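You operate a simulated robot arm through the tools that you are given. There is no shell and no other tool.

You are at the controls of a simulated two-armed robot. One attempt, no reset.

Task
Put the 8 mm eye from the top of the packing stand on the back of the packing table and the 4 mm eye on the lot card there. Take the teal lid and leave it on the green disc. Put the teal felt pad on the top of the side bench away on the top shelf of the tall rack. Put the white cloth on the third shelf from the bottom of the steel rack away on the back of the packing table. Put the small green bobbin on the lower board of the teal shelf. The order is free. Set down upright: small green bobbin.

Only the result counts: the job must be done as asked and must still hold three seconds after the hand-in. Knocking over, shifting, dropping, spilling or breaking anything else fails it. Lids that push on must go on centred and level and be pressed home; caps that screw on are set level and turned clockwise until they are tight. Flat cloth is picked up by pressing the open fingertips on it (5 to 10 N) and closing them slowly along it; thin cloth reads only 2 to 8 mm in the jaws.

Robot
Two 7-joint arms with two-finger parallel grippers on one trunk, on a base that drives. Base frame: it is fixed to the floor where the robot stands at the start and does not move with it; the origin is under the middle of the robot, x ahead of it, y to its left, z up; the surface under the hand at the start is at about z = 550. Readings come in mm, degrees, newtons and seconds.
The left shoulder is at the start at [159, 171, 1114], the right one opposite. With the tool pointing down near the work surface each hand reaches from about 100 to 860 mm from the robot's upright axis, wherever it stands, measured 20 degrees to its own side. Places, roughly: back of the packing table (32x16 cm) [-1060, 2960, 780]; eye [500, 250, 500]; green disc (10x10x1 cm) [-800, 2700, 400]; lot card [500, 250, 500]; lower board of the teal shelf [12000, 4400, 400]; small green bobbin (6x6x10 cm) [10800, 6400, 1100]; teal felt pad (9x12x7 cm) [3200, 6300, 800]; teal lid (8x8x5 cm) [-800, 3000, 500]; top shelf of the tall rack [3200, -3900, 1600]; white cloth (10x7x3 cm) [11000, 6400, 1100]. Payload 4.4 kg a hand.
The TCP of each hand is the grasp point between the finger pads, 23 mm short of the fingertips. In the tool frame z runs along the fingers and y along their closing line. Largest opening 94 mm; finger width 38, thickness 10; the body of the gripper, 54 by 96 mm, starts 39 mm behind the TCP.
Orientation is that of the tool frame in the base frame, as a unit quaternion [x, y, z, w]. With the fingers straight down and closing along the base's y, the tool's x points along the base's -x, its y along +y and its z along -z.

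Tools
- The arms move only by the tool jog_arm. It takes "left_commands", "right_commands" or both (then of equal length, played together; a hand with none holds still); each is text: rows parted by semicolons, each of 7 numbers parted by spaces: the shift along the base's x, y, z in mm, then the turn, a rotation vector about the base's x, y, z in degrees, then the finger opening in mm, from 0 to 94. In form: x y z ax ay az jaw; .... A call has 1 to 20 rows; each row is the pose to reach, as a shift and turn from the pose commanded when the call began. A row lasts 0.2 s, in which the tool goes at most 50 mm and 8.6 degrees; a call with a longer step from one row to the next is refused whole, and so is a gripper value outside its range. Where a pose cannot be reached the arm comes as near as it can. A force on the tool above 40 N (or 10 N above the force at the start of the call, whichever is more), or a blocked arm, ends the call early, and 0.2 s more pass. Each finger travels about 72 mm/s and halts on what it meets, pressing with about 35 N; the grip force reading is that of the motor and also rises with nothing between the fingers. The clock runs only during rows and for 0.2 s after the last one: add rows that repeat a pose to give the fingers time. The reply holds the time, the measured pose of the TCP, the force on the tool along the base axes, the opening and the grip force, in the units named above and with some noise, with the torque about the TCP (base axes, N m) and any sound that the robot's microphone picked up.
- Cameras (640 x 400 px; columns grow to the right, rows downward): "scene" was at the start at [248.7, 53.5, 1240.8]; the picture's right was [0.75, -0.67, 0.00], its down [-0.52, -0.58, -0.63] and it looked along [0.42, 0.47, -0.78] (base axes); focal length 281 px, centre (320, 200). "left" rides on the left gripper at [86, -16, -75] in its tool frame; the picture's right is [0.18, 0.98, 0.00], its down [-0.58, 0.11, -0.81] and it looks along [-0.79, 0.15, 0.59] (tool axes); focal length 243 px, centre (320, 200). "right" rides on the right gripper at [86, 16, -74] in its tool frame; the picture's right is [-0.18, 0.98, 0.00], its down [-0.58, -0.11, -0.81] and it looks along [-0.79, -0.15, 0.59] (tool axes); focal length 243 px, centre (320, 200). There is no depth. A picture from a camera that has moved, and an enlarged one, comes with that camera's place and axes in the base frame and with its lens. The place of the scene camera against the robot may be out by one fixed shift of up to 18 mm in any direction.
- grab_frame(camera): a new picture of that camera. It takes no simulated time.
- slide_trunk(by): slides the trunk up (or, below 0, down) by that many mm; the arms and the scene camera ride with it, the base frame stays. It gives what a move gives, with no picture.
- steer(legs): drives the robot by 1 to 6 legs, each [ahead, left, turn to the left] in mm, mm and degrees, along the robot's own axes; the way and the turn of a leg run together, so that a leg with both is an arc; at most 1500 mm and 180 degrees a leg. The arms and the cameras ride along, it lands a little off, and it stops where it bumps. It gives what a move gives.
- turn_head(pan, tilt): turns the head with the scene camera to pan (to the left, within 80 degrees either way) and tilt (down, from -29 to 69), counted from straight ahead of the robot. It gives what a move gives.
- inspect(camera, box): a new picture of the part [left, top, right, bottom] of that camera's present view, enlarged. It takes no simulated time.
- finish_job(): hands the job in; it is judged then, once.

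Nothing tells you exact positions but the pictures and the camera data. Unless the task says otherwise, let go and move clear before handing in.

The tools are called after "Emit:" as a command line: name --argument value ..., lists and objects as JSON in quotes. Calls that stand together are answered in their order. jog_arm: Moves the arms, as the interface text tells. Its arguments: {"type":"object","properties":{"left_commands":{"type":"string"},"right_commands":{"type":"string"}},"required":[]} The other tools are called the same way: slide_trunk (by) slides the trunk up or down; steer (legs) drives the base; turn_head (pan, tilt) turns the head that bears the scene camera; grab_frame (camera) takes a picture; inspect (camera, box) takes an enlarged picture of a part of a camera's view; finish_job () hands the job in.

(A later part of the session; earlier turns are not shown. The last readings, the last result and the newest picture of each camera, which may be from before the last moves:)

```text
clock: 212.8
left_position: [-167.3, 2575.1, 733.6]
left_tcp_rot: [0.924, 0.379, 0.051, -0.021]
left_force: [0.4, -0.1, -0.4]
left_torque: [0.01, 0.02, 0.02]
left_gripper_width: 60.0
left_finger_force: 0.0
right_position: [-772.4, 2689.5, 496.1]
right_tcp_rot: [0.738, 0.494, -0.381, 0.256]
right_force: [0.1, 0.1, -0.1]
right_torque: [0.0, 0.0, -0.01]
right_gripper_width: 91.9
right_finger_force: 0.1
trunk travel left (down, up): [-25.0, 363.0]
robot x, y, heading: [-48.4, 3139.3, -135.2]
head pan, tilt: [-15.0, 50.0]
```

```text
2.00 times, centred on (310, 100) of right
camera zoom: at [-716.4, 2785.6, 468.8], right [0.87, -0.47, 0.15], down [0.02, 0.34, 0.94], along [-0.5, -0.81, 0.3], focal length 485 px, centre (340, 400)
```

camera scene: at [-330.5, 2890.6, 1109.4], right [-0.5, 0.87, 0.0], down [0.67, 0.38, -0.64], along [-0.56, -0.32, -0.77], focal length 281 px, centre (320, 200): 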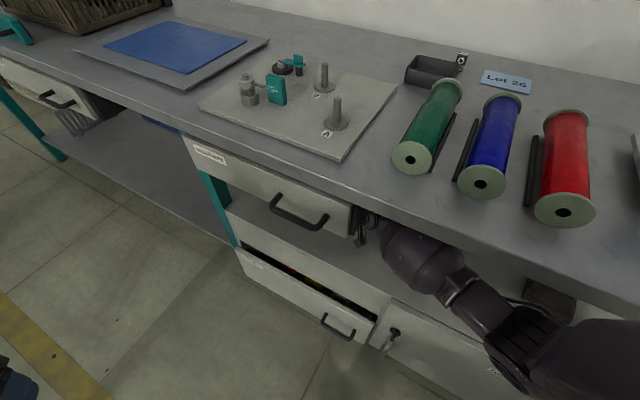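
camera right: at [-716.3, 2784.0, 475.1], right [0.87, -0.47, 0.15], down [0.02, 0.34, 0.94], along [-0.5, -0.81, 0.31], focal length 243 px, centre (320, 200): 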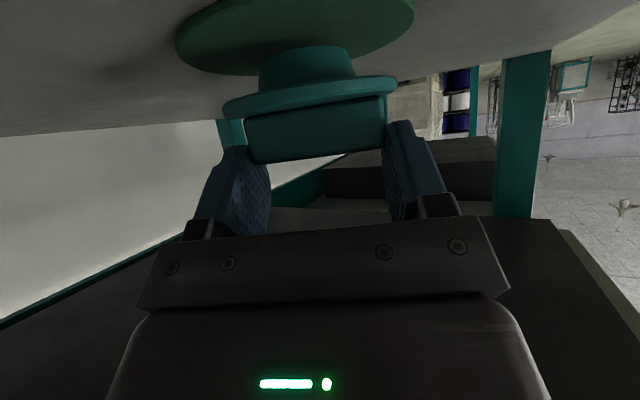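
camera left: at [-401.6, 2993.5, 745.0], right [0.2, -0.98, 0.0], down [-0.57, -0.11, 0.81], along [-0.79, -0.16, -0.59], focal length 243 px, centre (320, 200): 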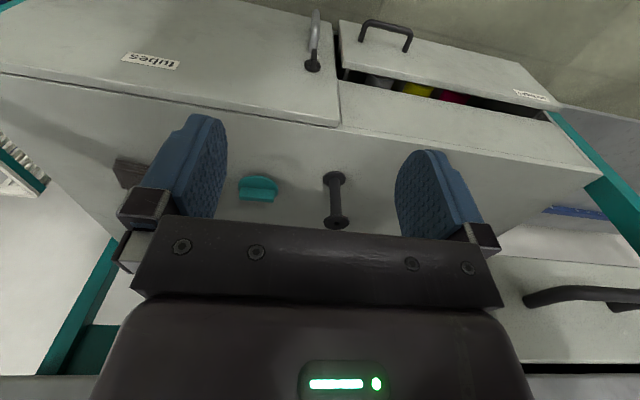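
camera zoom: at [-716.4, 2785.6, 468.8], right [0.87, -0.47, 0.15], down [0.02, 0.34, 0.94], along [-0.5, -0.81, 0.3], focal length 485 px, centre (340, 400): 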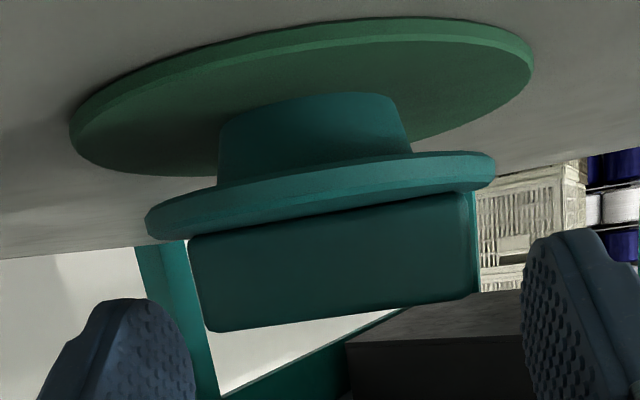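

The lid stands free on the disc. I draw the hand back along its own direction and then back the base out.

Emit:
jog_arm --right_commands "4 9 0 0 0 0 92; 8 18 0 0 0 0 92; 12 28 0 0 0 0 92; 16 38 0 0 0 0 92; 20 48 0 0 0 0 92; 23 56 0 0 0 0 92; 23 56 0 0 0 0 92"

Emit:
grab_frame --camera "right"

```text
clock: 214.4
left_position: [-167.0, 2574.6, 734.0]
left_tcp_rot: [0.924, 0.379, 0.051, -0.02]
left_force: [0.8, -0.1, -0.8]
left_torque: [0.02, -0.02, 0.0]
left_gripper_width: 59.9
left_finger_force: 0.1
right_position: [-750.5, 2744.2, 494.9]
right_tcp_rot: [0.739, 0.493, -0.381, 0.256]
right_force: [0.4, -0.8, -0.1]
right_torque: [-0.01, 0.0, 0.02]
right_gripper_width: 91.9
right_finger_force: 0.1
trunk travel left (down, up): [-25.0, 363.0]
robot x, y, heading: [-50.5, 3136.9, -135.4]
head pan, tilt: [-15.0, 50.0]
```

```text
taken
camera right: at [-693.3, 2840.6, 468.1], right [0.87, -0.47, 0.15], down [0.02, 0.34, 0.94], along [-0.5, -0.81, 0.3], focal length 243 px, centre (320, 200)
```

right: 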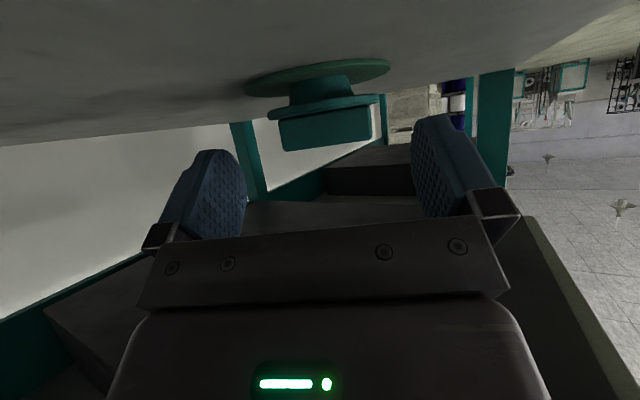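

The lid sits nicely in the middle of the disc. I back the base out the way I came.

Emit:
steer --legs '[[-250, 0, 0], [-350, 0, 0]]'

Emit:
grab_frame --camera "scene"

```text
clock: 218.1
left_position: [262.1, 3001.7, 734.4]
left_tcp_rot: [0.924, 0.38, 0.051, -0.02]
left_force: [0.2, 1.0, -0.1]
left_torque: [-0.01, 0.0, -0.01]
left_gripper_width: 60.2
left_finger_force: 0.1
right_position: [-320.1, 3167.9, 495.9]
right_tcp_rot: [0.739, 0.494, -0.381, 0.255]
right_force: [0.1, 0.7, 0.4]
right_torque: [0.05, -0.01, 0.01]
right_gripper_width: 91.9
right_finger_force: 0.1
trunk travel left (down, up): [-25.0, 363.0]
robot x, y, heading: [373.9, 3561.8, -135.2]
head pan, tilt: [-15.0, 50.0]
```

```text
taken
camera scene: at [103.0, 3317.6, 1111.5], right [-0.5, 0.87, 0.0], down [0.66, 0.38, -0.64], along [-0.56, -0.32, -0.77], focal length 281 px, centre (320, 200)
```

scene: 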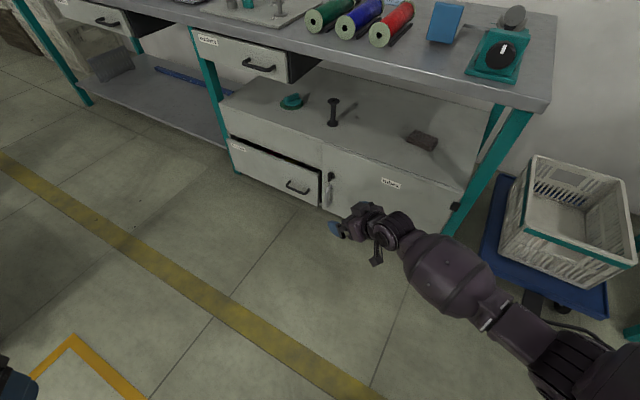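

The lid is done. Next come the far errands; I raise the trunk and bring the right hand back to an upright carrying posture.

Emit:
inspect --camera "scene" --box '[250, 70, 370, 145]'

Emit:
slide_trunk --by 150

Emit:
jog_arm --right_commands "13 10 25 4.6 -3.1 -2.1 80; 27 21 50 9.1 -6.1 -4.2 70; 40 32 75 13.7 -9.2 -6.3 60; 54 42 100 18.2 -12.2 -8.4 60; 67 53 125 22.8 -15.3 -10.5 60; 80 64 150 27.4 -18.4 -12.6 60; 94 74 175 31.9 -21.4 -14.7 60; 107 85 200 36.5 -24.5 -16.8 60; 121 95 225 41 -27.5 -18.9 60; 134 106 250 45.6 -30.6 -21 60; 134 106 250 45.6 -30.6 -21 60"

Emit:
grab_frame --camera "scene"

```text
5.33 times, centred on (310, 108) of scene
camera zoom: at [103.0, 3317.6, 1111.5], right [-0.5, 0.87, 0.0], down [0.66, 0.38, -0.64], along [-0.56, -0.32, -0.77], focal length 1500 px, centre (373, 693)
```

zoom: 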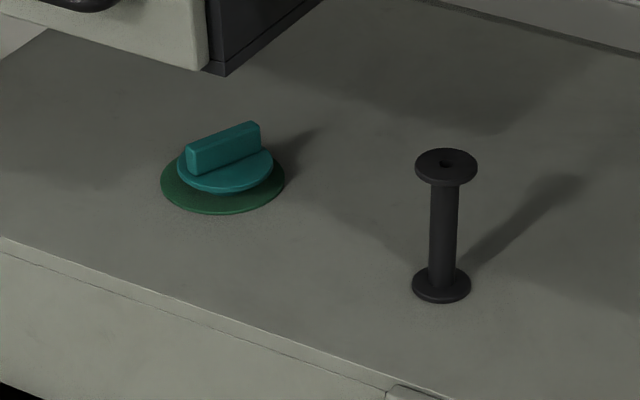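

```text
clock: 219.9
left_position: [262.5, 3000.2, 882.3]
left_tcp_rot: [0.924, 0.379, 0.053, -0.02]
left_force: [-0.4, 0.2, 0.3]
left_torque: [-0.01, -0.01, 0.02]
left_gripper_width: 60.1
left_finger_force: 0.0
right_position: [-320.3, 3168.0, 644.0]
right_tcp_rot: [0.739, 0.494, -0.379, 0.256]
right_force: [0.3, -0.7, -1.4]
right_torque: [-0.02, -0.01, 0.0]
right_gripper_width: 91.9
right_finger_force: 0.0
trunk travel left (down, up): [-175.0, 213.0]
robot x, y, heading: [377.6, 3561.8, -135.3]
head pan, tilt: [-15.0, 50.0]
```

```text
clock: 222.3
left_position: [263.2, 2999.8, 884.4]
left_tcp_rot: [0.923, 0.38, 0.052, -0.021]
left_force: [0.0, 0.5, 0.0]
left_torque: [0.0, -0.02, 0.0]
left_gripper_width: 60.0
left_finger_force: 0.1
right_position: [-183.4, 3273.3, 895.0]
right_tcp_rot: [0.924, 0.382, 0.002, 0.002]
right_force: [-0.3, -0.9, 0.4]
right_torque: [0.02, 0.02, 0.02]
right_gripper_width: 59.9
right_finger_force: 0.1
trunk travel left (down, up): [-175.0, 213.0]
robot x, y, heading: [375.4, 3563.1, -135.0]
head pan, tilt: [-15.0, 50.0]
```

```text
taken
camera scene: at [201.8, 3415.6, 1295.0], right [-0.5, 0.87, 0.0], down [0.67, 0.38, -0.64], along [-0.56, -0.32, -0.77], focal length 281 px, centre (320, 200)
```

scene: 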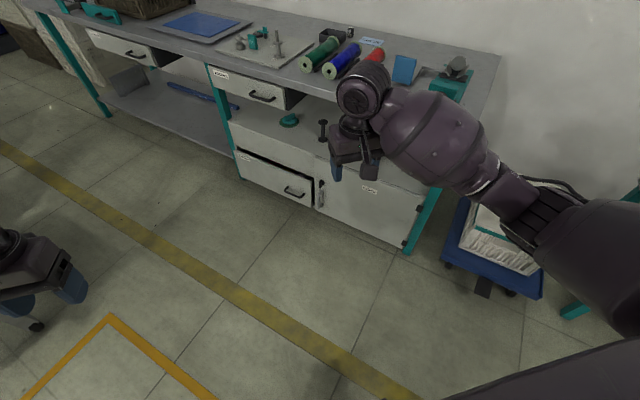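

The lid checks out from the scene view too. Now I turn around toward the far side of the hall and look for the side bench.

Emit:
steer --legs '[[0, 0, 170]]'

Emit:
turn_head --pan 25 --tilt 12

Emit:
grab_frame --camera "scene"

Emit:
turn_head --pan -35 --tilt 12

Emit:
grab_frame --camera "scene"

```text
clock: 229.6
left_position: [605.4, 4094.3, 884.0]
left_tcp_rot: [-0.282, 0.958, -0.015, -0.053]
left_force: [1.1, -0.8, 0.6]
left_torque: [0.0, 0.01, 0.04]
left_gripper_width: 60.0
left_finger_force: 0.1
right_position: [988.4, 3734.8, 895.8]
right_tcp_rot: [-0.284, 0.959, 0.002, 0.0]
right_force: [0.7, 0.4, 0.7]
right_torque: [-0.05, 0.03, -0.01]
right_gripper_width: 59.8
right_finger_force: 0.1
trunk travel left (down, up): [-175.0, 213.0]
robot x, y, heading: [378.9, 3564.6, 33.1]
head pan, tilt: [-15.0, 50.0]
```

```text
clock: 230.6
left_position: [606.6, 4094.8, 883.6]
left_tcp_rot: [-0.284, 0.957, -0.015, -0.053]
left_force: [-0.1, -0.1, 0.0]
left_torque: [0.03, 0.01, -0.04]
left_gripper_width: 60.0
left_finger_force: 0.1
right_position: [988.0, 3734.4, 895.8]
right_tcp_rot: [-0.284, 0.959, 0.002, 0.0]
right_force: [-0.8, 0.3, 0.1]
right_torque: [-0.01, 0.02, -0.04]
right_gripper_width: 60.2
right_finger_force: 0.1
trunk travel left (down, up): [-175.0, 213.0]
robot x, y, heading: [379.1, 3561.5, 32.9]
head pan, tilt: [25.0, 12.0]
```

```text
taken
camera scene: at [554.9, 3724.0, 1353.8], right [0.85, -0.53, 0.0], down [-0.11, -0.18, -0.98], along [0.52, 0.83, -0.21], focal length 281 px, centre (320, 200)
```

scene: 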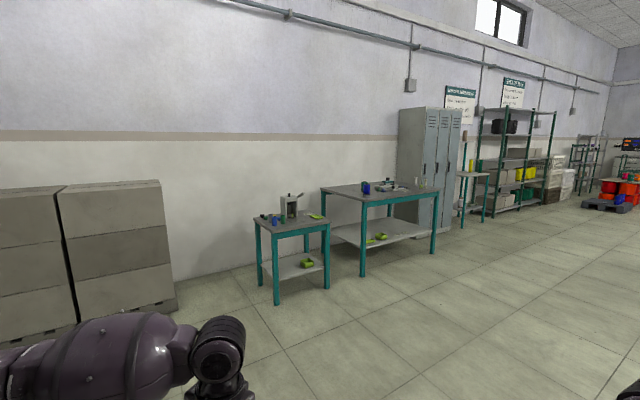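

```text
clock: 231.9
left_position: [605.9, 4093.7, 883.6]
left_tcp_rot: [-0.283, 0.958, -0.014, -0.053]
left_force: [0.0, -0.5, 0.7]
left_torque: [-0.03, 0.03, -0.01]
left_gripper_width: 60.0
left_finger_force: 0.0
right_position: [988.5, 3735.5, 895.3]
right_tcp_rot: [-0.285, 0.959, 0.001, 0.0]
right_force: [-0.6, 0.2, 0.2]
right_torque: [-0.01, 0.01, -0.01]
right_gripper_width: 60.0
right_finger_force: 0.1
trunk travel left (down, up): [-175.0, 213.0]
robot x, y, heading: [376.3, 3565.0, 33.1]
head pan, tilt: [-35.0, 12.0]
```

```text
taken
camera scene: at [598.6, 3641.8, 1353.8], right [-0.03, -1.0, 0.0], down [-0.21, 0.01, -0.98], along [0.98, -0.03, -0.21], focal length 281 px, centre (320, 200)
```

scene: 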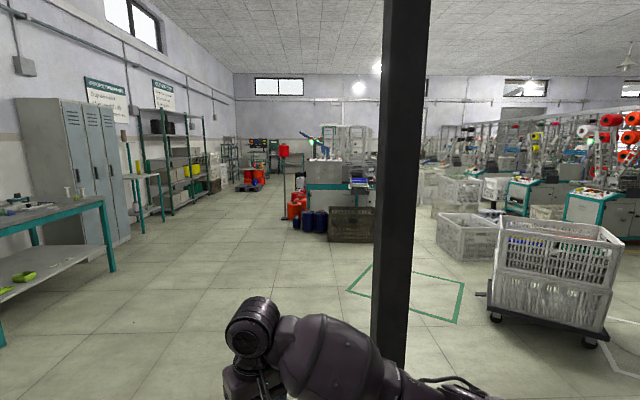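

I see a small teal table and a larger teal bench against the far wall. I zoom in to find the felt pad.

Emit:
turn_head --pan 20 --tilt 12

Emit:
inspect --camera "scene" --box '[260, 150, 500, 280]'

Emit:
inspect --camera "scene" --box '[330, 165, 460, 215]'

```text
clock: 233.2
left_position: [606.9, 4093.2, 883.7]
left_tcp_rot: [-0.283, 0.958, -0.015, -0.054]
left_force: [0.2, 0.2, -0.3]
left_torque: [-0.01, 0.01, -0.02]
left_gripper_width: 59.8
left_finger_force: 0.0
right_position: [987.3, 3735.4, 896.1]
right_tcp_rot: [-0.283, 0.959, 0.002, -0.001]
right_force: [-0.3, -0.5, 0.3]
right_torque: [0.0, 0.0, 0.01]
right_gripper_width: 60.0
right_finger_force: 0.0
trunk travel left (down, up): [-175.0, 213.0]
robot x, y, heading: [378.3, 3565.4, 33.1]
head pan, tilt: [20.0, 12.0]
```

```text
2.67 times, centred on (380, 215) of scene
camera zoom: at [561.6, 3719.4, 1353.9], right [0.8, -0.6, 0.0], down [-0.13, -0.17, -0.98], along [0.59, 0.78, -0.21], focal length 750 px, centre (160, 160)
```

zoom: 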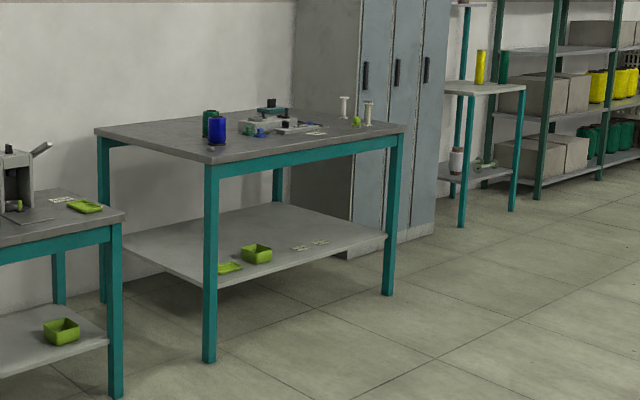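

```text
4.92 times, centred on (395, 190) of scene
camera zoom: at [561.6, 3719.4, 1353.9], right [0.8, -0.6, 0.0], down [-0.13, -0.17, -0.98], along [0.59, 0.78, -0.21], focal length 1384 px, centre (-49, 249)
```

zoom: 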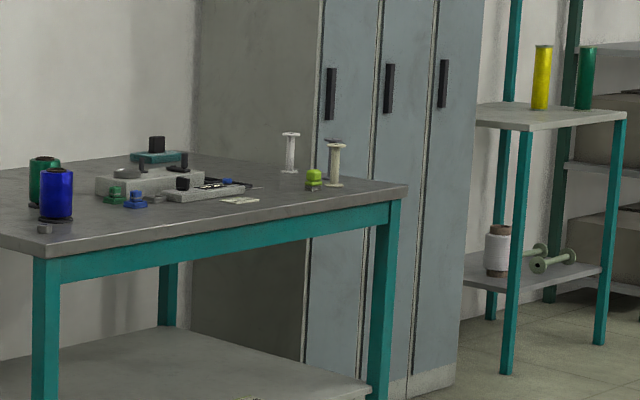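

The teal pad with a dark knob stands at the back right of the larger bench, near (3141, 6231). I drive toward the bench.

Emit:
steer --legs '[[0, 0, -3.8], [1468, 0, 0], [1468, 0, 0], [0, 0, 60.5]]'

Emit:
turn_head --pan 0 --tilt 30

Emit:
grab_frame --camera "scene"

```text
clock: 250.6
left_position: [2584.8, 5537.7, 884.6]
left_tcp_rot: [0.718, -0.694, 0.039, 0.039]
left_force: [0.6, 0.4, 0.2]
left_torque: [0.02, -0.01, -0.02]
left_gripper_width: 60.0
left_finger_force: 0.1
right_position: [3090.9, 5683.3, 894.9]
right_tcp_rot: [0.72, -0.694, -0.001, 0.002]
right_force: [-0.2, -0.1, -0.1]
right_torque: [0.02, 0.02, 0.01]
right_gripper_width: 60.0
right_finger_force: 0.1
trunk travel left (down, up): [-175.0, 213.0]
robot x, y, heading: [2923.5, 5073.0, 92.0]
head pan, tilt: [20.0, 12.0]
```

```text
clock: 251.4
left_position: [2586.9, 5538.4, 884.4]
left_tcp_rot: [0.718, -0.694, 0.039, 0.039]
left_force: [0.0, -0.3, -0.3]
left_torque: [0.02, 0.0, -0.02]
left_gripper_width: 60.1
left_finger_force: 0.1
right_position: [3091.5, 5683.0, 894.9]
right_tcp_rot: [0.72, -0.694, -0.001, 0.001]
right_force: [-0.4, -0.6, -0.1]
right_torque: [0.01, -0.01, 0.04]
right_gripper_width: 60.5
right_finger_force: 0.0
trunk travel left (down, up): [-175.0, 213.0]
robot x, y, heading: [2926.5, 5073.1, 92.1]
head pan, tilt: [0.0, 30.0]
```

```text
taken
camera scene: at [2913.8, 5311.7, 1324.8], right [1.0, 0.04, 0.0], down [0.02, -0.5, -0.87], along [-0.03, 0.87, -0.5], focal length 281 px, centre (320, 200)
```

scene: 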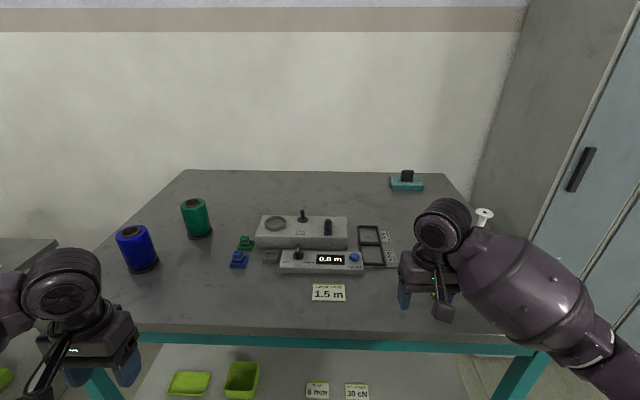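

The bench is about 800 mm deep and the pad stands far back, near (3215, 6310), so I will need a forward-leaning tool. I zoom in on the pad's shape.

Emit:
inspect --camera "scene" --box '[375, 160, 439, 200]'

Emit:
inspect --camera "scene" --box '[340, 150, 520, 270]'

```text
10.00 times, centred on (407, 180) of scene
camera zoom: at [2913.8, 5311.7, 1324.8], right [1.0, 0.04, 0.0], down [0.02, -0.5, -0.87], along [-0.03, 0.87, -0.5], focal length 2812 px, centre (-550, 400)
```

zoom: 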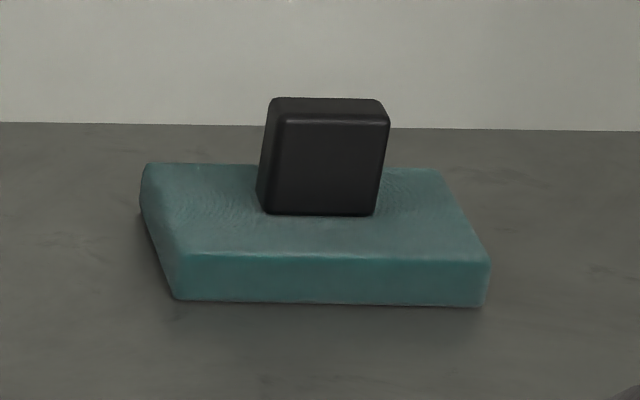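

```text
3.33 times, centred on (430, 210) of scene
camera zoom: at [2913.8, 5311.7, 1324.8], right [1.0, 0.04, 0.0], down [0.02, -0.5, -0.87], along [-0.03, 0.87, -0.5], focal length 937 px, centre (-47, 167)
```

zoom: 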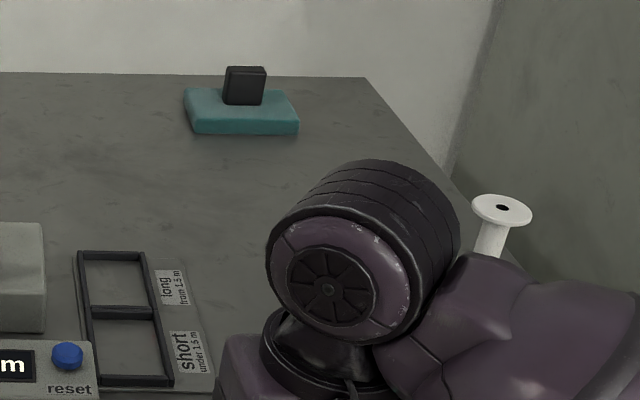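

The pad is a teal slab with a black block handle, about 47 mm wide, 19 mm deep and reaching up to z ≈ 870. I'll take it with the left hand pitched 45°, standing a little to the right; first I raise both hands and level the left one.

Emit:
jog_arm --left_commands "0 0 30 0 0 0 94; 0 0 60 0 0 0 94; 0 20 90 0 0 0 94; 0 40 110 0 0 0 94; 0 40 110 0 0 0 94" --right_commands "0 -20 30 0 0 0 60; 0 -40 60 0 0 0 60; 0 -60 80 0 0 0 60; 0 -60 80 0 0 0 60; 0 -60 80 0 0 0 60"

Emit:
steer --legs '[[0, -470, -2]]'

Emit:
grab_frame --camera "scene"

```text
clock: 252.6
left_position: [2586.8, 5581.9, 994.9]
left_tcp_rot: [0.718, -0.694, 0.039, 0.038]
left_force: [0.1, -1.2, -0.2]
left_torque: [0.04, 0.03, 0.01]
left_gripper_width: 93.9
left_finger_force: 0.0
right_position: [3092.1, 5621.6, 975.5]
right_tcp_rot: [0.72, -0.694, -0.001, 0.002]
right_force: [-0.4, 0.0, 0.2]
right_torque: [0.0, 0.01, 0.01]
right_gripper_width: 59.9
right_finger_force: 0.0
trunk travel left (down, up): [-175.0, 213.0]
robot x, y, heading: [2922.8, 5071.0, 92.1]
head pan, tilt: [0.0, 30.0]
```

```text
clock: 257.2
left_position: [3072.1, 5602.1, 994.2]
left_tcp_rot: [-0.703, 0.709, -0.038, -0.04]
left_force: [0.2, 0.4, 0.2]
left_torque: [0.0, 0.0, -0.03]
left_gripper_width: 93.9
left_finger_force: 0.0
right_position: [3579.3, 5622.2, 976.3]
right_tcp_rot: [-0.705, 0.709, 0.001, -0.001]
right_force: [-0.3, 0.1, -0.2]
right_torque: [-0.03, -0.04, 0.0]
right_gripper_width: 59.8
right_finger_force: 0.1
trunk travel left (down, up): [-175.0, 213.0]
robot x, y, heading: [3388.2, 5077.3, 89.6]
head pan, tilt: [0.0, 30.0]
```

```text
taken
camera scene: at [3388.8, 5319.0, 1324.8], right [1.0, -0.01, 0.0], down [0.0, -0.5, -0.87], along [0.01, 0.87, -0.5], focal length 281 px, centre (320, 200)
```

scene: 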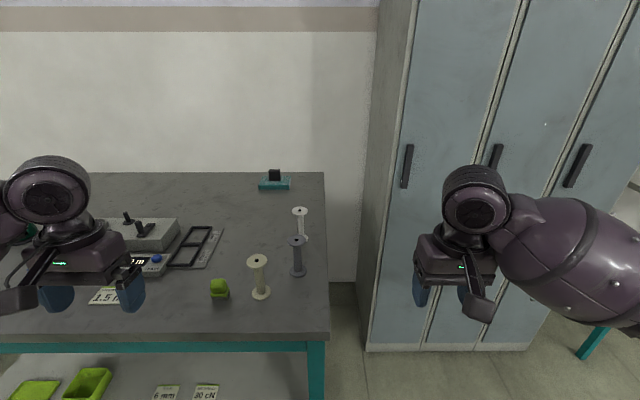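

Three spools about 105 mm tall stand on the bench's right side, so my left arm should come in farther left of them. I raise the right hand and strafe to x ≈ 3220.

Emit:
jog_arm --right_commands "0 -20 30 0 0 0 60; 0 -40 60 0 0 0 60; 0 -60 90 0 0 0 60; 0 -60 90 0 0 0 60"

Emit:
steer --legs '[[0, 168, 0.4], [120, 0, 0]]'

Emit:
jog_arm --left_commands "10 0 0 0 0 0 94; 20 0 0 0 0 0 94; 20 0 0 0 0 0 94"

Emit:
grab_frame --camera "scene"

```text
clock: 258.2
left_position: [3072.2, 5602.4, 992.4]
left_tcp_rot: [-0.704, 0.708, -0.038, -0.041]
left_force: [-0.1, -0.2, -0.3]
left_torque: [-0.03, -0.02, -0.02]
left_gripper_width: 93.9
left_finger_force: 0.0
right_position: [3580.2, 5562.6, 1067.2]
right_tcp_rot: [-0.704, 0.71, 0.0, -0.002]
right_force: [-0.3, -0.8, 0.4]
right_torque: [0.0, 0.0, -0.02]
right_gripper_width: 60.3
right_finger_force: 0.0
trunk travel left (down, up): [-175.0, 213.0]
robot x, y, heading: [3386.9, 5080.7, 89.8]
head pan, tilt: [0.0, 30.0]
```

```text
clock: 261.2
left_position: [2894.4, 5719.7, 992.2]
left_tcp_rot: [0.707, -0.705, 0.039, 0.04]
left_force: [-0.4, 0.0, 0.1]
left_torque: [-0.02, 0.0, 0.01]
left_gripper_width: 94.0
left_finger_force: 0.1
right_position: [3403.9, 5686.5, 1065.4]
right_tcp_rot: [0.708, -0.706, -0.001, 0.001]
right_force: [-0.5, 0.0, -0.5]
right_torque: [-0.03, -0.01, 0.04]
right_gripper_width: 60.0
right_finger_force: 0.1
trunk travel left (down, up): [-175.0, 213.0]
robot x, y, heading: [3215.7, 5198.8, 90.0]
head pan, tilt: [0.0, 30.0]
```

```text
clock: 262.0
left_position: [2916.1, 5721.1, 994.4]
left_tcp_rot: [0.706, -0.706, 0.038, 0.04]
left_force: [0.2, 0.4, 0.5]
left_torque: [0.01, -0.02, 0.01]
left_gripper_width: 93.7
left_finger_force: 0.1
right_position: [3403.6, 5686.0, 1066.2]
right_tcp_rot: [0.709, -0.705, -0.001, 0.001]
right_force: [-0.3, 0.3, 0.1]
right_torque: [0.03, -0.01, 0.01]
right_gripper_width: 59.8
right_finger_force: 0.2
trunk travel left (down, up): [-175.0, 213.0]
robot x, y, heading: [3217.5, 5200.5, 90.2]
head pan, tilt: [0.0, 30.0]
```

```text
taken
camera scene: at [3214.8, 5440.0, 1324.8], right [1.0, 0.0, 0.0], down [0.0, -0.5, -0.87], along [0.0, 0.87, -0.5], focal length 281 px, centre (320, 200)
```

scene: 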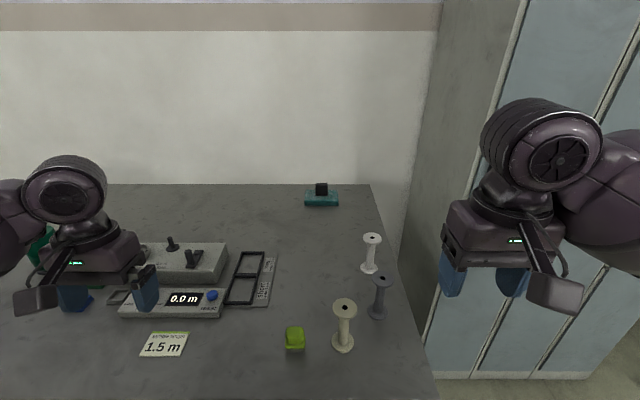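

Now I pitch the left tool 45° forward while bringing it toward the middle of the bench at safe height.

Emit:
jog_arm --left_commands "20 30 10 6.5 0 0 94; 45 65 20 13 0 0 94; 70 100 30 19.5 0 0 94; 95 135 40 26 0 0 94; 120 170 45 32.5 0 0 94; 145 205 50 39 0 0 94; 170 235 50 45.5 0 0 94; 195 260 50 51.3 0 0 94; 195 260 50 51.3 0 0 94"

Emit:
grab_frame --camera "scene"

Emit:
grab_frame --camera "left"

```text
clock: 264.0
left_position: [3109.5, 5977.6, 1046.5]
left_tcp_rot: [0.654, -0.651, -0.273, -0.271]
left_force: [-0.3, -0.7, 0.0]
left_torque: [-0.02, 0.04, 0.02]
left_gripper_width: 94.1
left_finger_force: 0.0
right_position: [3403.3, 5685.7, 1067.0]
right_tcp_rot: [0.709, -0.705, -0.002, 0.001]
right_force: [1.1, -1.1, -0.3]
right_torque: [-0.02, 0.0, 0.0]
right_gripper_width: 59.9
right_finger_force: 0.0
trunk travel left (down, up): [-175.0, 213.0]
robot x, y, heading: [3213.2, 5197.9, 90.6]
head pan, tilt: [0.0, 30.0]
```

```text
taken
camera scene: at [3214.5, 5439.7, 1324.9], right [1.0, 0.0, 0.0], down [0.0, -0.5, -0.87], along [0.0, 0.87, -0.5], focal length 281 px, centre (320, 200)
```

scene: 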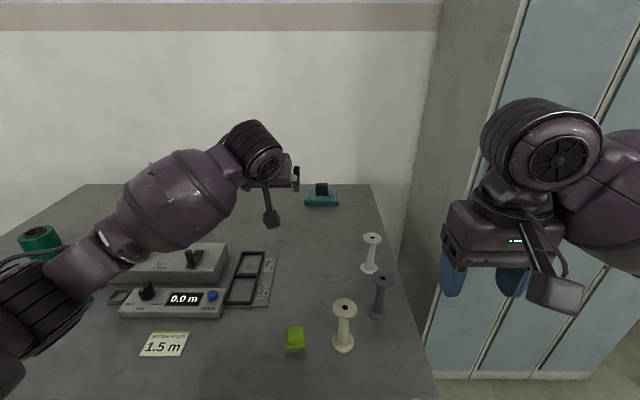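

```text
taken
camera left: at [3126.4, 5864.6, 1036.6], right [-0.98, -0.13, -0.13], down [-0.11, -0.16, 0.98], along [-0.15, 0.98, 0.14], focal length 243 px, centre (320, 200)
```

left: 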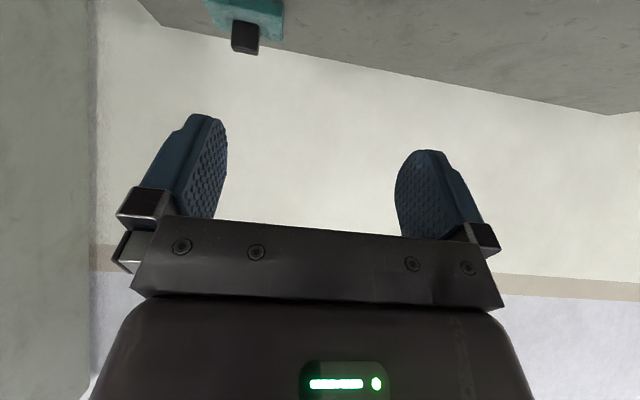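

The pitched left hand works well here, with its elbow out to the left. I drive 90 mm closer and move the hand to the right in line with the pad.

Emit:
steer --legs '[[90, 0, 0]]'

Emit:
jog_arm --left_commands "30 10 0 0 0 0 94; 60 20 -10 0 0 0 94; 90 30 -20 0 0 0 94; 110 40 -30 0 0 0 94; 110 40 -30 0 0 0 94"

Emit:
grab_frame --camera "left"

Emit:
inspect --camera "left" --box '[240, 0, 400, 100]'

```text
clock: 265.1
left_position: [3111.0, 6067.7, 1045.0]
left_tcp_rot: [0.654, -0.653, -0.27, -0.27]
left_force: [0.0, -0.2, -0.6]
left_torque: [-0.03, 0.0, 0.02]
left_gripper_width: 94.0
left_finger_force: 0.0
right_position: [3404.4, 5774.0, 1065.2]
right_tcp_rot: [-0.707, 0.707, 0.001, -0.002]
right_force: [-0.1, 0.9, -0.2]
right_torque: [-0.02, 0.03, 0.0]
right_gripper_width: 60.1
right_finger_force: 0.0
trunk travel left (down, up): [-175.0, 213.0]
robot x, y, heading: [3214.4, 5292.2, 90.0]
head pan, tilt: [0.0, 30.0]
```

```text
clock: 266.3
left_position: [3220.2, 6107.1, 1016.3]
left_tcp_rot: [0.654, -0.653, -0.271, -0.271]
left_force: [0.3, 0.0, -0.3]
left_torque: [0.01, 0.01, -0.02]
left_gripper_width: 93.5
left_finger_force: 0.0
right_position: [3404.4, 5774.3, 1066.0]
right_tcp_rot: [0.708, -0.706, -0.001, 0.001]
right_force: [0.4, -0.1, 0.5]
right_torque: [0.01, -0.01, 0.01]
right_gripper_width: 60.4
right_finger_force: 0.0
trunk travel left (down, up): [-175.0, 213.0]
robot x, y, heading: [3216.2, 5288.5, 90.2]
head pan, tilt: [0.0, 30.0]
```

```text
taken
camera left: at [3236.4, 5993.7, 1006.5], right [-0.98, -0.13, -0.13], down [-0.11, -0.16, 0.98], along [-0.15, 0.98, 0.14], focal length 243 px, centre (320, 200)
```

left: 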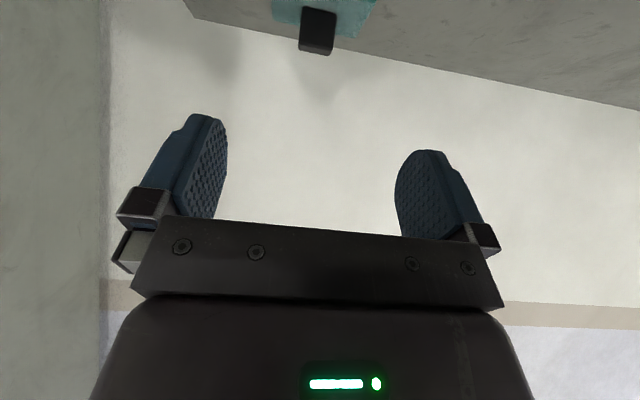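

```text
4.00 times, centred on (320, 50) of left
camera zoom: at [3236.4, 5993.7, 1006.5], right [-0.98, -0.13, -0.13], down [-0.11, -0.16, 0.98], along [-0.15, 0.98, 0.14], focal length 970 px, centre (320, 800)
```

zoom: 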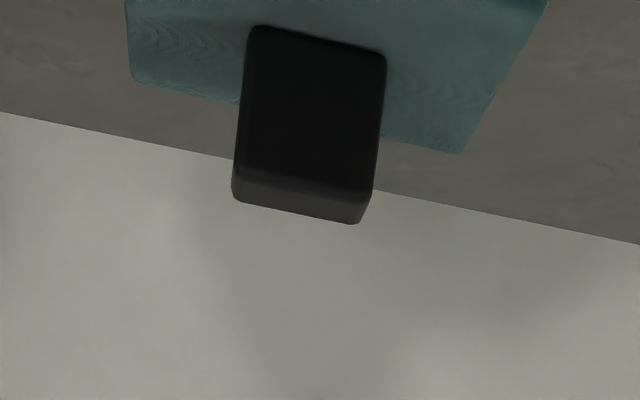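

Emit:
jog_arm --left_commands "0 20 -25 0 0 0 94; 0 40 -50 0 0 0 94; 0 60 -75 0 0 0 94; 0 80 -90 0 0 0 94; 0 80 -90 0 0 0 94"

Emit:
inspect --camera "left" --box '[230, 0, 422, 120]'

Emit:
grab_frame --camera "scene"

```text
clock: 267.5
left_position: [3221.2, 6187.5, 926.9]
left_tcp_rot: [0.654, -0.653, -0.271, -0.271]
left_force: [1.1, -0.2, -0.5]
left_torque: [-0.02, 0.01, -0.01]
left_gripper_width: 93.9
left_finger_force: 0.1
right_position: [3404.1, 5773.5, 1066.1]
right_tcp_rot: [0.708, -0.706, -0.001, 0.001]
right_force: [0.0, 0.7, -0.4]
right_torque: [-0.01, 0.01, 0.02]
right_gripper_width: 60.0
right_finger_force: 0.0
trunk travel left (down, up): [-175.0, 213.0]
robot x, y, heading: [3217.4, 5286.1, 90.0]
head pan, tilt: [0.0, 30.0]
```

```text
3.33 times, centred on (326, 60) of left
camera zoom: at [3236.8, 6073.1, 917.6], right [-0.98, -0.13, -0.13], down [-0.11, -0.16, 0.98], along [-0.15, 0.98, 0.14], focal length 809 px, centre (300, 667)
```

zoom: 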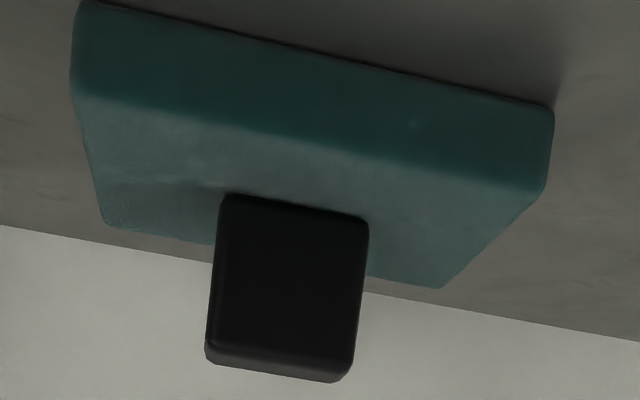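

```text
taken
camera scene: at [3215.0, 5528.7, 1324.8], right [1.0, 0.0, 0.0], down [0.0, -0.5, -0.87], along [0.0, 0.87, -0.5], focal length 281 px, centre (320, 200)
```

scene: 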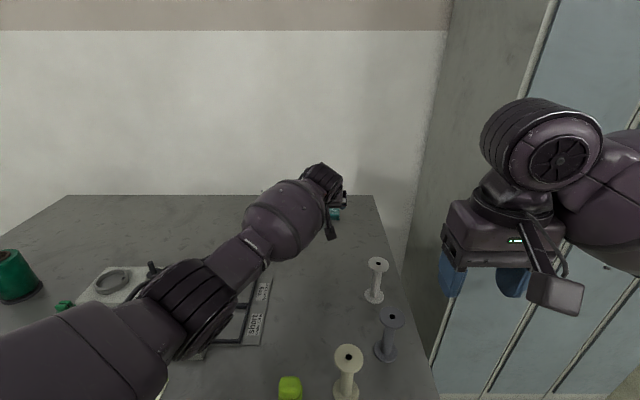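

Triangulated: the black handle spans x 3197-3239, y 6319-6338, z 824-867. I need to be closer and a bit lower, so I raise the hand, drive 55 mm forward and lower the trunk 55 mm.

Emit:
jog_arm --left_commands "0 -10 20 0 0 0 94; 0 -20 40 0 0 0 94; 0 -20 55 0 0 0 94; 0 -20 55 0 0 0 94"

Emit:
steer --legs '[[57, 0, 0]]'

Emit:
slide_trunk --by -55

Emit:
grab_frame --camera "scene"

```text
clock: 268.5
left_position: [3221.3, 6166.4, 981.0]
left_tcp_rot: [0.654, -0.653, -0.27, -0.27]
left_force: [1.0, 0.0, 0.0]
left_torque: [-0.01, 0.01, 0.0]
left_gripper_width: 94.1
left_finger_force: 0.2
right_position: [3404.5, 5773.6, 1066.6]
right_tcp_rot: [0.708, -0.707, -0.002, 0.001]
right_force: [-0.3, -0.1, 0.2]
right_torque: [0.02, -0.01, 0.02]
right_gripper_width: 59.7
right_finger_force: 0.1
trunk travel left (down, up): [-175.0, 213.0]
robot x, y, heading: [3215.4, 5289.2, 89.9]
head pan, tilt: [0.0, 30.0]
```

```text
clock: 269.4
left_position: [3222.0, 6223.6, 980.2]
left_tcp_rot: [0.655, -0.652, -0.27, -0.269]
left_force: [1.1, -0.1, -0.5]
left_torque: [-0.02, 0.02, -0.01]
left_gripper_width: 94.2
left_finger_force: 0.1
right_position: [3403.6, 5831.4, 1066.4]
right_tcp_rot: [0.708, -0.706, -0.001, 0.001]
right_force: [0.7, 0.5, 0.6]
right_torque: [-0.03, 0.01, 0.01]
right_gripper_width: 60.1
right_finger_force: 0.1
trunk travel left (down, up): [-175.0, 213.0]
robot x, y, heading: [3215.6, 5346.0, 89.9]
head pan, tilt: [0.0, 30.0]
```

```text
clock: 270.4
left_position: [3222.0, 6221.9, 931.8]
left_tcp_rot: [0.653, -0.652, -0.272, -0.273]
left_force: [-0.3, -0.9, 1.5]
left_torque: [-0.02, -0.02, 0.01]
left_gripper_width: 94.2
left_finger_force: 0.2
right_position: [3404.5, 5828.9, 1013.5]
right_tcp_rot: [0.708, -0.707, -0.003, -0.001]
right_force: [-0.4, -0.5, 1.3]
right_torque: [0.02, 0.01, -0.01]
right_gripper_width: 60.2
right_finger_force: 0.0
trunk travel left (down, up): [-120.0, 268.0]
robot x, y, heading: [3217.5, 5342.4, 90.2]
head pan, tilt: [0.0, 30.0]
```

```text
taken
camera scene: at [3214.7, 5640.0, 1260.5], right [1.0, 0.0, 0.0], down [0.0, -0.5, -0.87], along [0.0, 0.87, -0.5], focal length 281 px, centre (320, 200)
```

scene: 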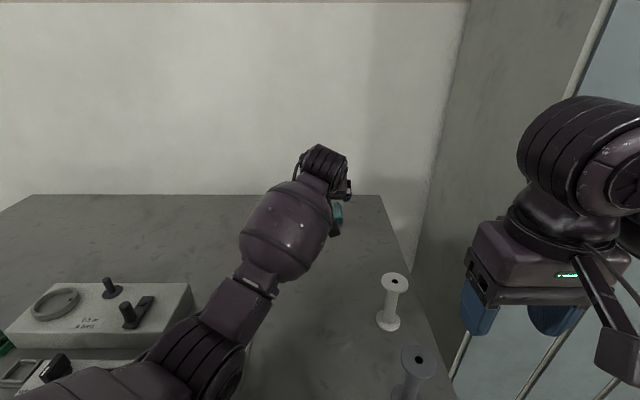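

Clear of the spools. I extend the hand over the handle, staying just above it.

Emit:
jog_arm --left_commands "-1 25 -6 0 0 0 94; -2 50 -12 0 0 0 94; -3 75 -18 0 0 0 94; -4 95 -22 0 0 0 94; -4 103 -24 0 0 0 94; -4 103 -24 0 0 0 94"

Emit:
grab_frame --camera "left"

Emit:
grab_frame --camera "scene"

```text
clock: 271.8
left_position: [3217.3, 6326.5, 903.8]
left_tcp_rot: [0.654, -0.653, -0.27, -0.271]
left_force: [-0.4, -0.5, -0.1]
left_torque: [-0.01, 0.02, 0.03]
left_gripper_width: 93.9
left_finger_force: 0.1
right_position: [3403.6, 5831.3, 1011.1]
right_tcp_rot: [0.708, -0.707, -0.001, 0.001]
right_force: [0.0, 0.3, -0.3]
right_torque: [0.01, -0.01, 0.02]
right_gripper_width: 59.7
right_finger_force: 0.0
trunk travel left (down, up): [-120.0, 268.0]
robot x, y, heading: [3217.1, 5341.8, 89.8]
head pan, tilt: [0.0, 30.0]
```

```text
taken
camera left: at [3232.6, 6213.6, 894.3], right [-0.98, -0.13, -0.13], down [-0.11, -0.16, 0.98], along [-0.15, 0.98, 0.14], focal length 243 px, centre (320, 200)
```

left: 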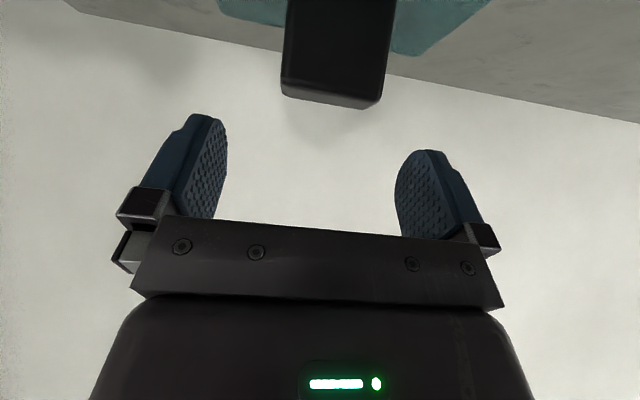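

```text
taken
camera scene: at [3214.8, 5642.2, 1259.4], right [1.0, 0.0, 0.0], down [0.0, -0.5, -0.87], along [0.0, 0.87, -0.5], focal length 281 px, centre (320, 200)
```

scene: 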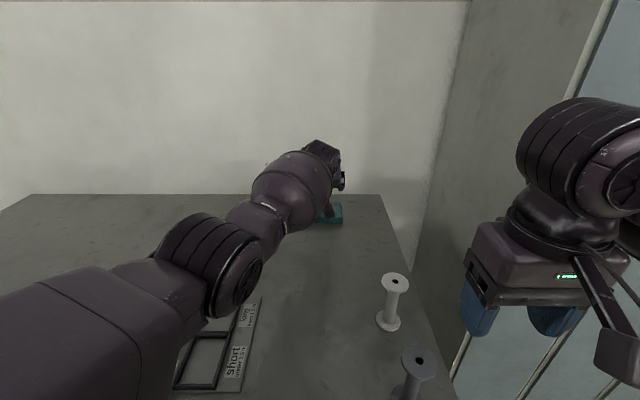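

The handle sits centred between the open fingers. I descend 49 mm and look.

Emit:
jog_arm --left_commands "0 0 -12 0 0 0 94; 0 0 -24 0 0 0 94; 0 0 -36 0 0 0 94; 0 0 -44 0 0 0 94; 0 0 -48 0 0 0 94; 0 0 -48 0 0 0 94"

Emit:
grab_frame --camera "left"

```text
clock: 273.2
left_position: [3214.1, 6323.8, 854.6]
left_tcp_rot: [0.654, -0.652, -0.271, -0.27]
left_force: [1.3, 0.1, 0.0]
left_torque: [0.01, -0.02, -0.03]
left_gripper_width: 94.1
left_finger_force: 0.0
left hand out of reach, approached as far as the arm can: row 4, 5, 6
right_position: [3404.5, 5830.7, 1011.1]
right_tcp_rot: [0.708, -0.706, -0.002, 0.002]
right_force: [0.9, -0.3, 0.6]
right_torque: [0.0, 0.01, 0.01]
right_gripper_width: 59.9
right_finger_force: 0.0
trunk travel left (down, up): [-120.0, 268.0]
robot x, y, heading: [3217.3, 5345.8, 90.3]
head pan, tilt: [0.0, 30.0]
```

```text
taken
camera left: at [3232.4, 6209.9, 847.0], right [-0.98, -0.13, -0.13], down [-0.11, -0.16, 0.98], along [-0.15, 0.98, 0.14], focal length 243 px, centre (320, 200)
```

left: 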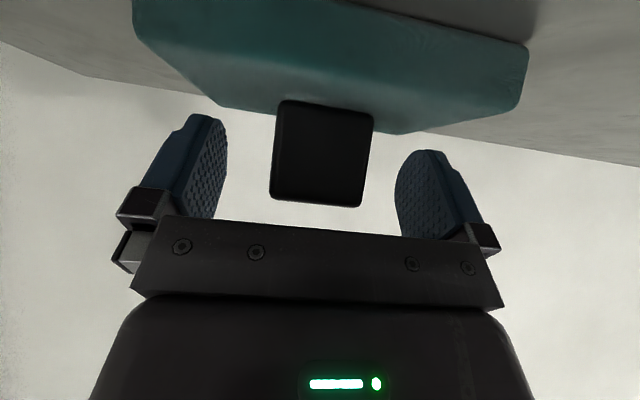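

The arm has just reached its limit. Before gripping I test whether it can still draw back a little.

Emit:
jog_arm --left_commands "0 -4 0 0 0 0 94; 0 -8 0 0 0 0 94; 0 -8 0 0 0 0 94"

```text
clock: 274.0
left_position: [3216.1, 6315.7, 855.5]
left_tcp_rot: [0.654, -0.653, -0.27, -0.271]
left_force: [0.4, 0.0, 0.4]
left_torque: [0.02, 0.02, 0.03]
left_gripper_width: 93.8
left_finger_force: 0.1
right_position: [3404.2, 5830.7, 1011.5]
right_tcp_rot: [0.708, -0.706, -0.002, 0.001]
right_force: [0.6, -1.2, 0.5]
right_torque: [-0.02, 0.02, 0.02]
right_gripper_width: 60.1
right_finger_force: 0.0
trunk travel left (down, up): [-120.0, 268.0]
robot x, y, heading: [3216.3, 5346.9, 90.1]
head pan, tilt: [0.0, 30.0]
```

It draws back fine, and this position still covers the handle well. I close slowly.

Emit:
jog_arm --left_commands "1 2 0 0 0 0 84; 1 2 0 0 0 0 74; 1 2 0 0 0 0 64; 1 2 0 0 0 0 56; 1 2 0 0 0 0 50; 1 2 0 0 0 0 45; 1 2 0 0 0 0 38; 1 2 0 0 0 0 28; 1 2 0 0 0 0 25; 1 2 0 0 0 0 25"

Emit:
grab_frame --camera "left"

```text
clock: 276.2
left_position: [3216.9, 6317.0, 855.3]
left_tcp_rot: [0.654, -0.653, -0.27, -0.27]
left_force: [0.3, 0.1, 0.6]
left_torque: [0.02, 0.09, -0.05]
left_gripper_width: 43.4
left_finger_force: 34.9
right_position: [3403.4, 5830.6, 1010.6]
right_tcp_rot: [0.708, -0.706, -0.002, 0.001]
right_force: [0.4, 0.9, -0.4]
right_torque: [0.02, 0.02, -0.02]
right_gripper_width: 59.8
right_finger_force: 0.0
trunk travel left (down, up): [-120.0, 268.0]
robot x, y, heading: [3215.8, 5344.0, 90.2]
head pan, tilt: [0.0, 30.0]
```

```text
taken
camera left: at [3232.6, 6203.6, 846.6], right [-0.98, -0.13, -0.13], down [-0.11, -0.16, 0.98], along [-0.15, 0.98, 0.14], focal length 243 px, centre (320, 200)
```

left: 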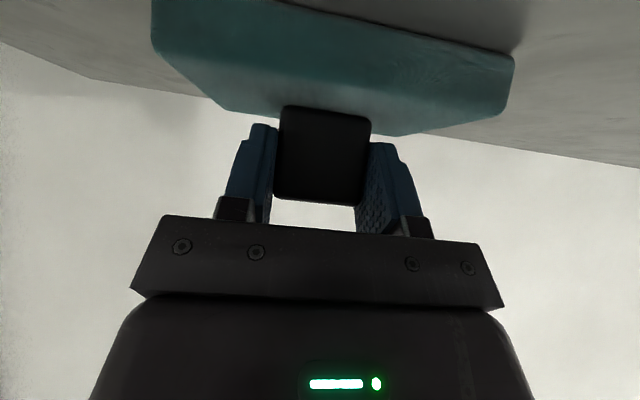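

The handle is gripped at 43.4 mm. I lift slowly while drawing back a bit, away from the arm's limit.

Emit:
jog_arm --left_commands "0 0 3 0 0 0 25; 0 -2 8 0 0 0 25; 0 -5 15 0 0 0 25; 0 -10 25 0 0 0 25; 0 -18 38 0 0 0 25; 0 -28 50 0 0 0 25; 0 -40 65 0 0 0 25; 0 -55 80 0 0 0 25; 0 -55 80 0 0 0 25"

Emit:
grab_frame --camera "left"

Emit:
grab_frame --camera "scene"

```text
clock: 278.2
left_position: [3215.7, 6263.4, 934.1]
left_tcp_rot: [0.654, -0.652, -0.271, -0.271]
left_force: [0.5, -0.4, -1.5]
left_torque: [-0.01, 0.01, 0.01]
left_gripper_width: 43.1
left_finger_force: 34.7
right_position: [3404.6, 5829.5, 1010.3]
right_tcp_rot: [0.707, -0.707, -0.002, 0.002]
right_force: [0.8, -1.4, 0.7]
right_torque: [-0.01, 0.01, -0.01]
right_gripper_width: 60.1
right_finger_force: 0.0
trunk travel left (down, up): [-120.0, 268.0]
robot x, y, heading: [3216.5, 5346.1, 90.2]
head pan, tilt: [0.0, 30.0]
```

```text
taken
camera left: at [3232.8, 6148.3, 925.0], right [-0.98, -0.13, -0.13], down [-0.11, -0.16, 0.98], along [-0.15, 0.98, 0.14], focal length 243 px, centre (320, 200)
```

left: 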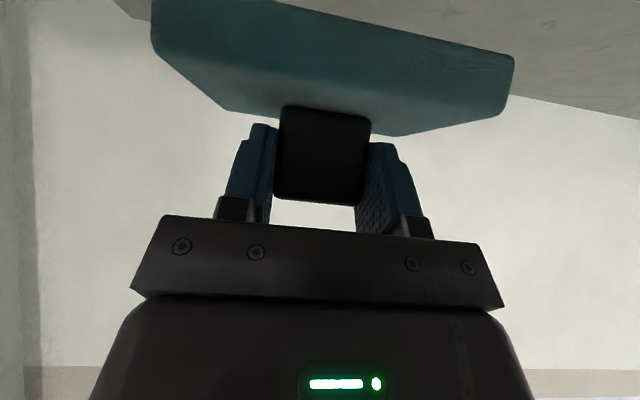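

```text
taken
camera scene: at [3214.8, 5642.4, 1259.4], right [1.0, 0.0, 0.0], down [0.0, -0.5, -0.87], along [0.0, 0.87, -0.5], focal length 281 px, centre (320, 200)
```

scene: 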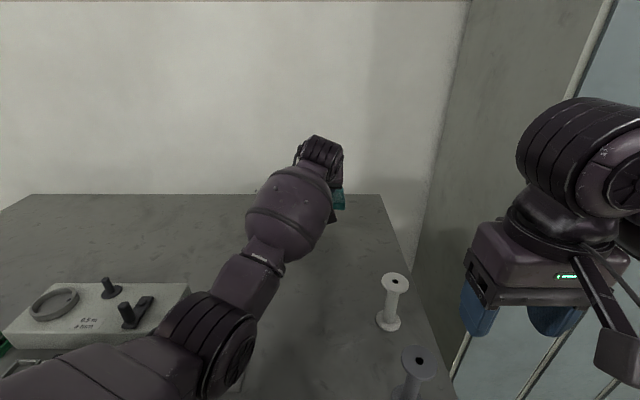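

The pad is held level. I raise it clear of the spools and draw the arm in, then back away from the bench.

Emit:
jog_arm --left_commands "-5 -15 20 0 0 0 25; -10 -35 40 0 0 0 25; -20 -60 60 0 0 0 25; -30 -90 80 0 0 0 25; -40 -120 95 0 0 0 25; -50 -150 105 0 0 0 25; -60 -180 110 0 0 0 25; -60 -180 110 0 0 0 25"

Emit:
slide_trunk --by 80

Emit:
steer --legs '[[-600, 0, 0]]'

Emit:
grab_frame --camera "scene"

```text
clock: 280.0
left_position: [3157.7, 6082.5, 1044.5]
left_tcp_rot: [0.655, -0.652, -0.271, -0.269]
left_force: [-0.3, -0.3, -0.6]
left_torque: [0.01, -0.02, 0.03]
left_gripper_width: 43.3
left_finger_force: 35.2
right_position: [3404.4, 5831.8, 1010.9]
right_tcp_rot: [0.707, -0.707, -0.003, 0.001]
right_force: [0.1, -0.4, 0.3]
right_torque: [0.03, 0.04, 0.03]
right_gripper_width: 59.9
right_finger_force: 0.1
trunk travel left (down, up): [-120.0, 268.0]
robot x, y, heading: [3213.6, 5342.9, 90.3]
head pan, tilt: [0.0, 30.0]
```

```text
clock: 281.1
left_position: [3157.3, 6084.3, 1122.5]
left_tcp_rot: [0.654, -0.654, -0.269, -0.27]
left_force: [-0.8, 0.1, -1.0]
left_torque: [0.01, -0.02, 0.01]
left_gripper_width: 43.4
left_finger_force: 35.4
right_position: [3404.0, 5832.2, 1089.7]
right_tcp_rot: [0.708, -0.707, 0.001, 0.003]
right_force: [0.0, 0.2, -0.3]
right_torque: [-0.03, 0.02, 0.03]
right_gripper_width: 59.9
right_finger_force: 0.3
trunk travel left (down, up): [-200.0, 188.0]
robot x, y, heading: [3216.7, 5346.1, 90.5]
head pan, tilt: [0.0, 30.0]
```

```text
clock: 284.5
left_position: [3160.7, 5486.9, 1125.7]
left_tcp_rot: [-0.652, 0.655, 0.27, 0.271]
left_force: [-0.1, 1.1, -1.2]
left_torque: [-0.02, -0.03, -0.02]
left_gripper_width: 43.0
left_finger_force: 35.1
right_position: [3406.1, 5232.9, 1090.8]
right_tcp_rot: [-0.706, 0.708, 0.002, -0.001]
right_force: [0.6, -0.8, -0.3]
right_torque: [0.0, 0.03, -0.01]
right_gripper_width: 60.0
right_finger_force: 0.1
trunk travel left (down, up): [-200.0, 188.0]
robot x, y, heading: [3215.0, 4748.6, 89.6]
head pan, tilt: [0.0, 30.0]
```

```text
taken
camera scene: at [3215.8, 4966.2, 1352.7], right [1.0, 0.0, 0.0], down [0.0, -0.5, -0.87], along [0.0, 0.87, -0.5], focal length 281 px, centre (320, 200)
```

scene: 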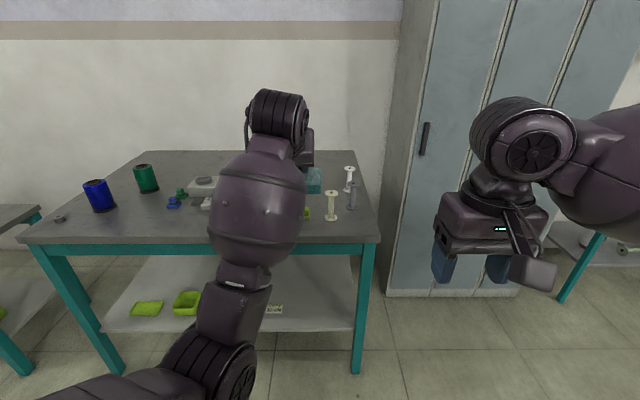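

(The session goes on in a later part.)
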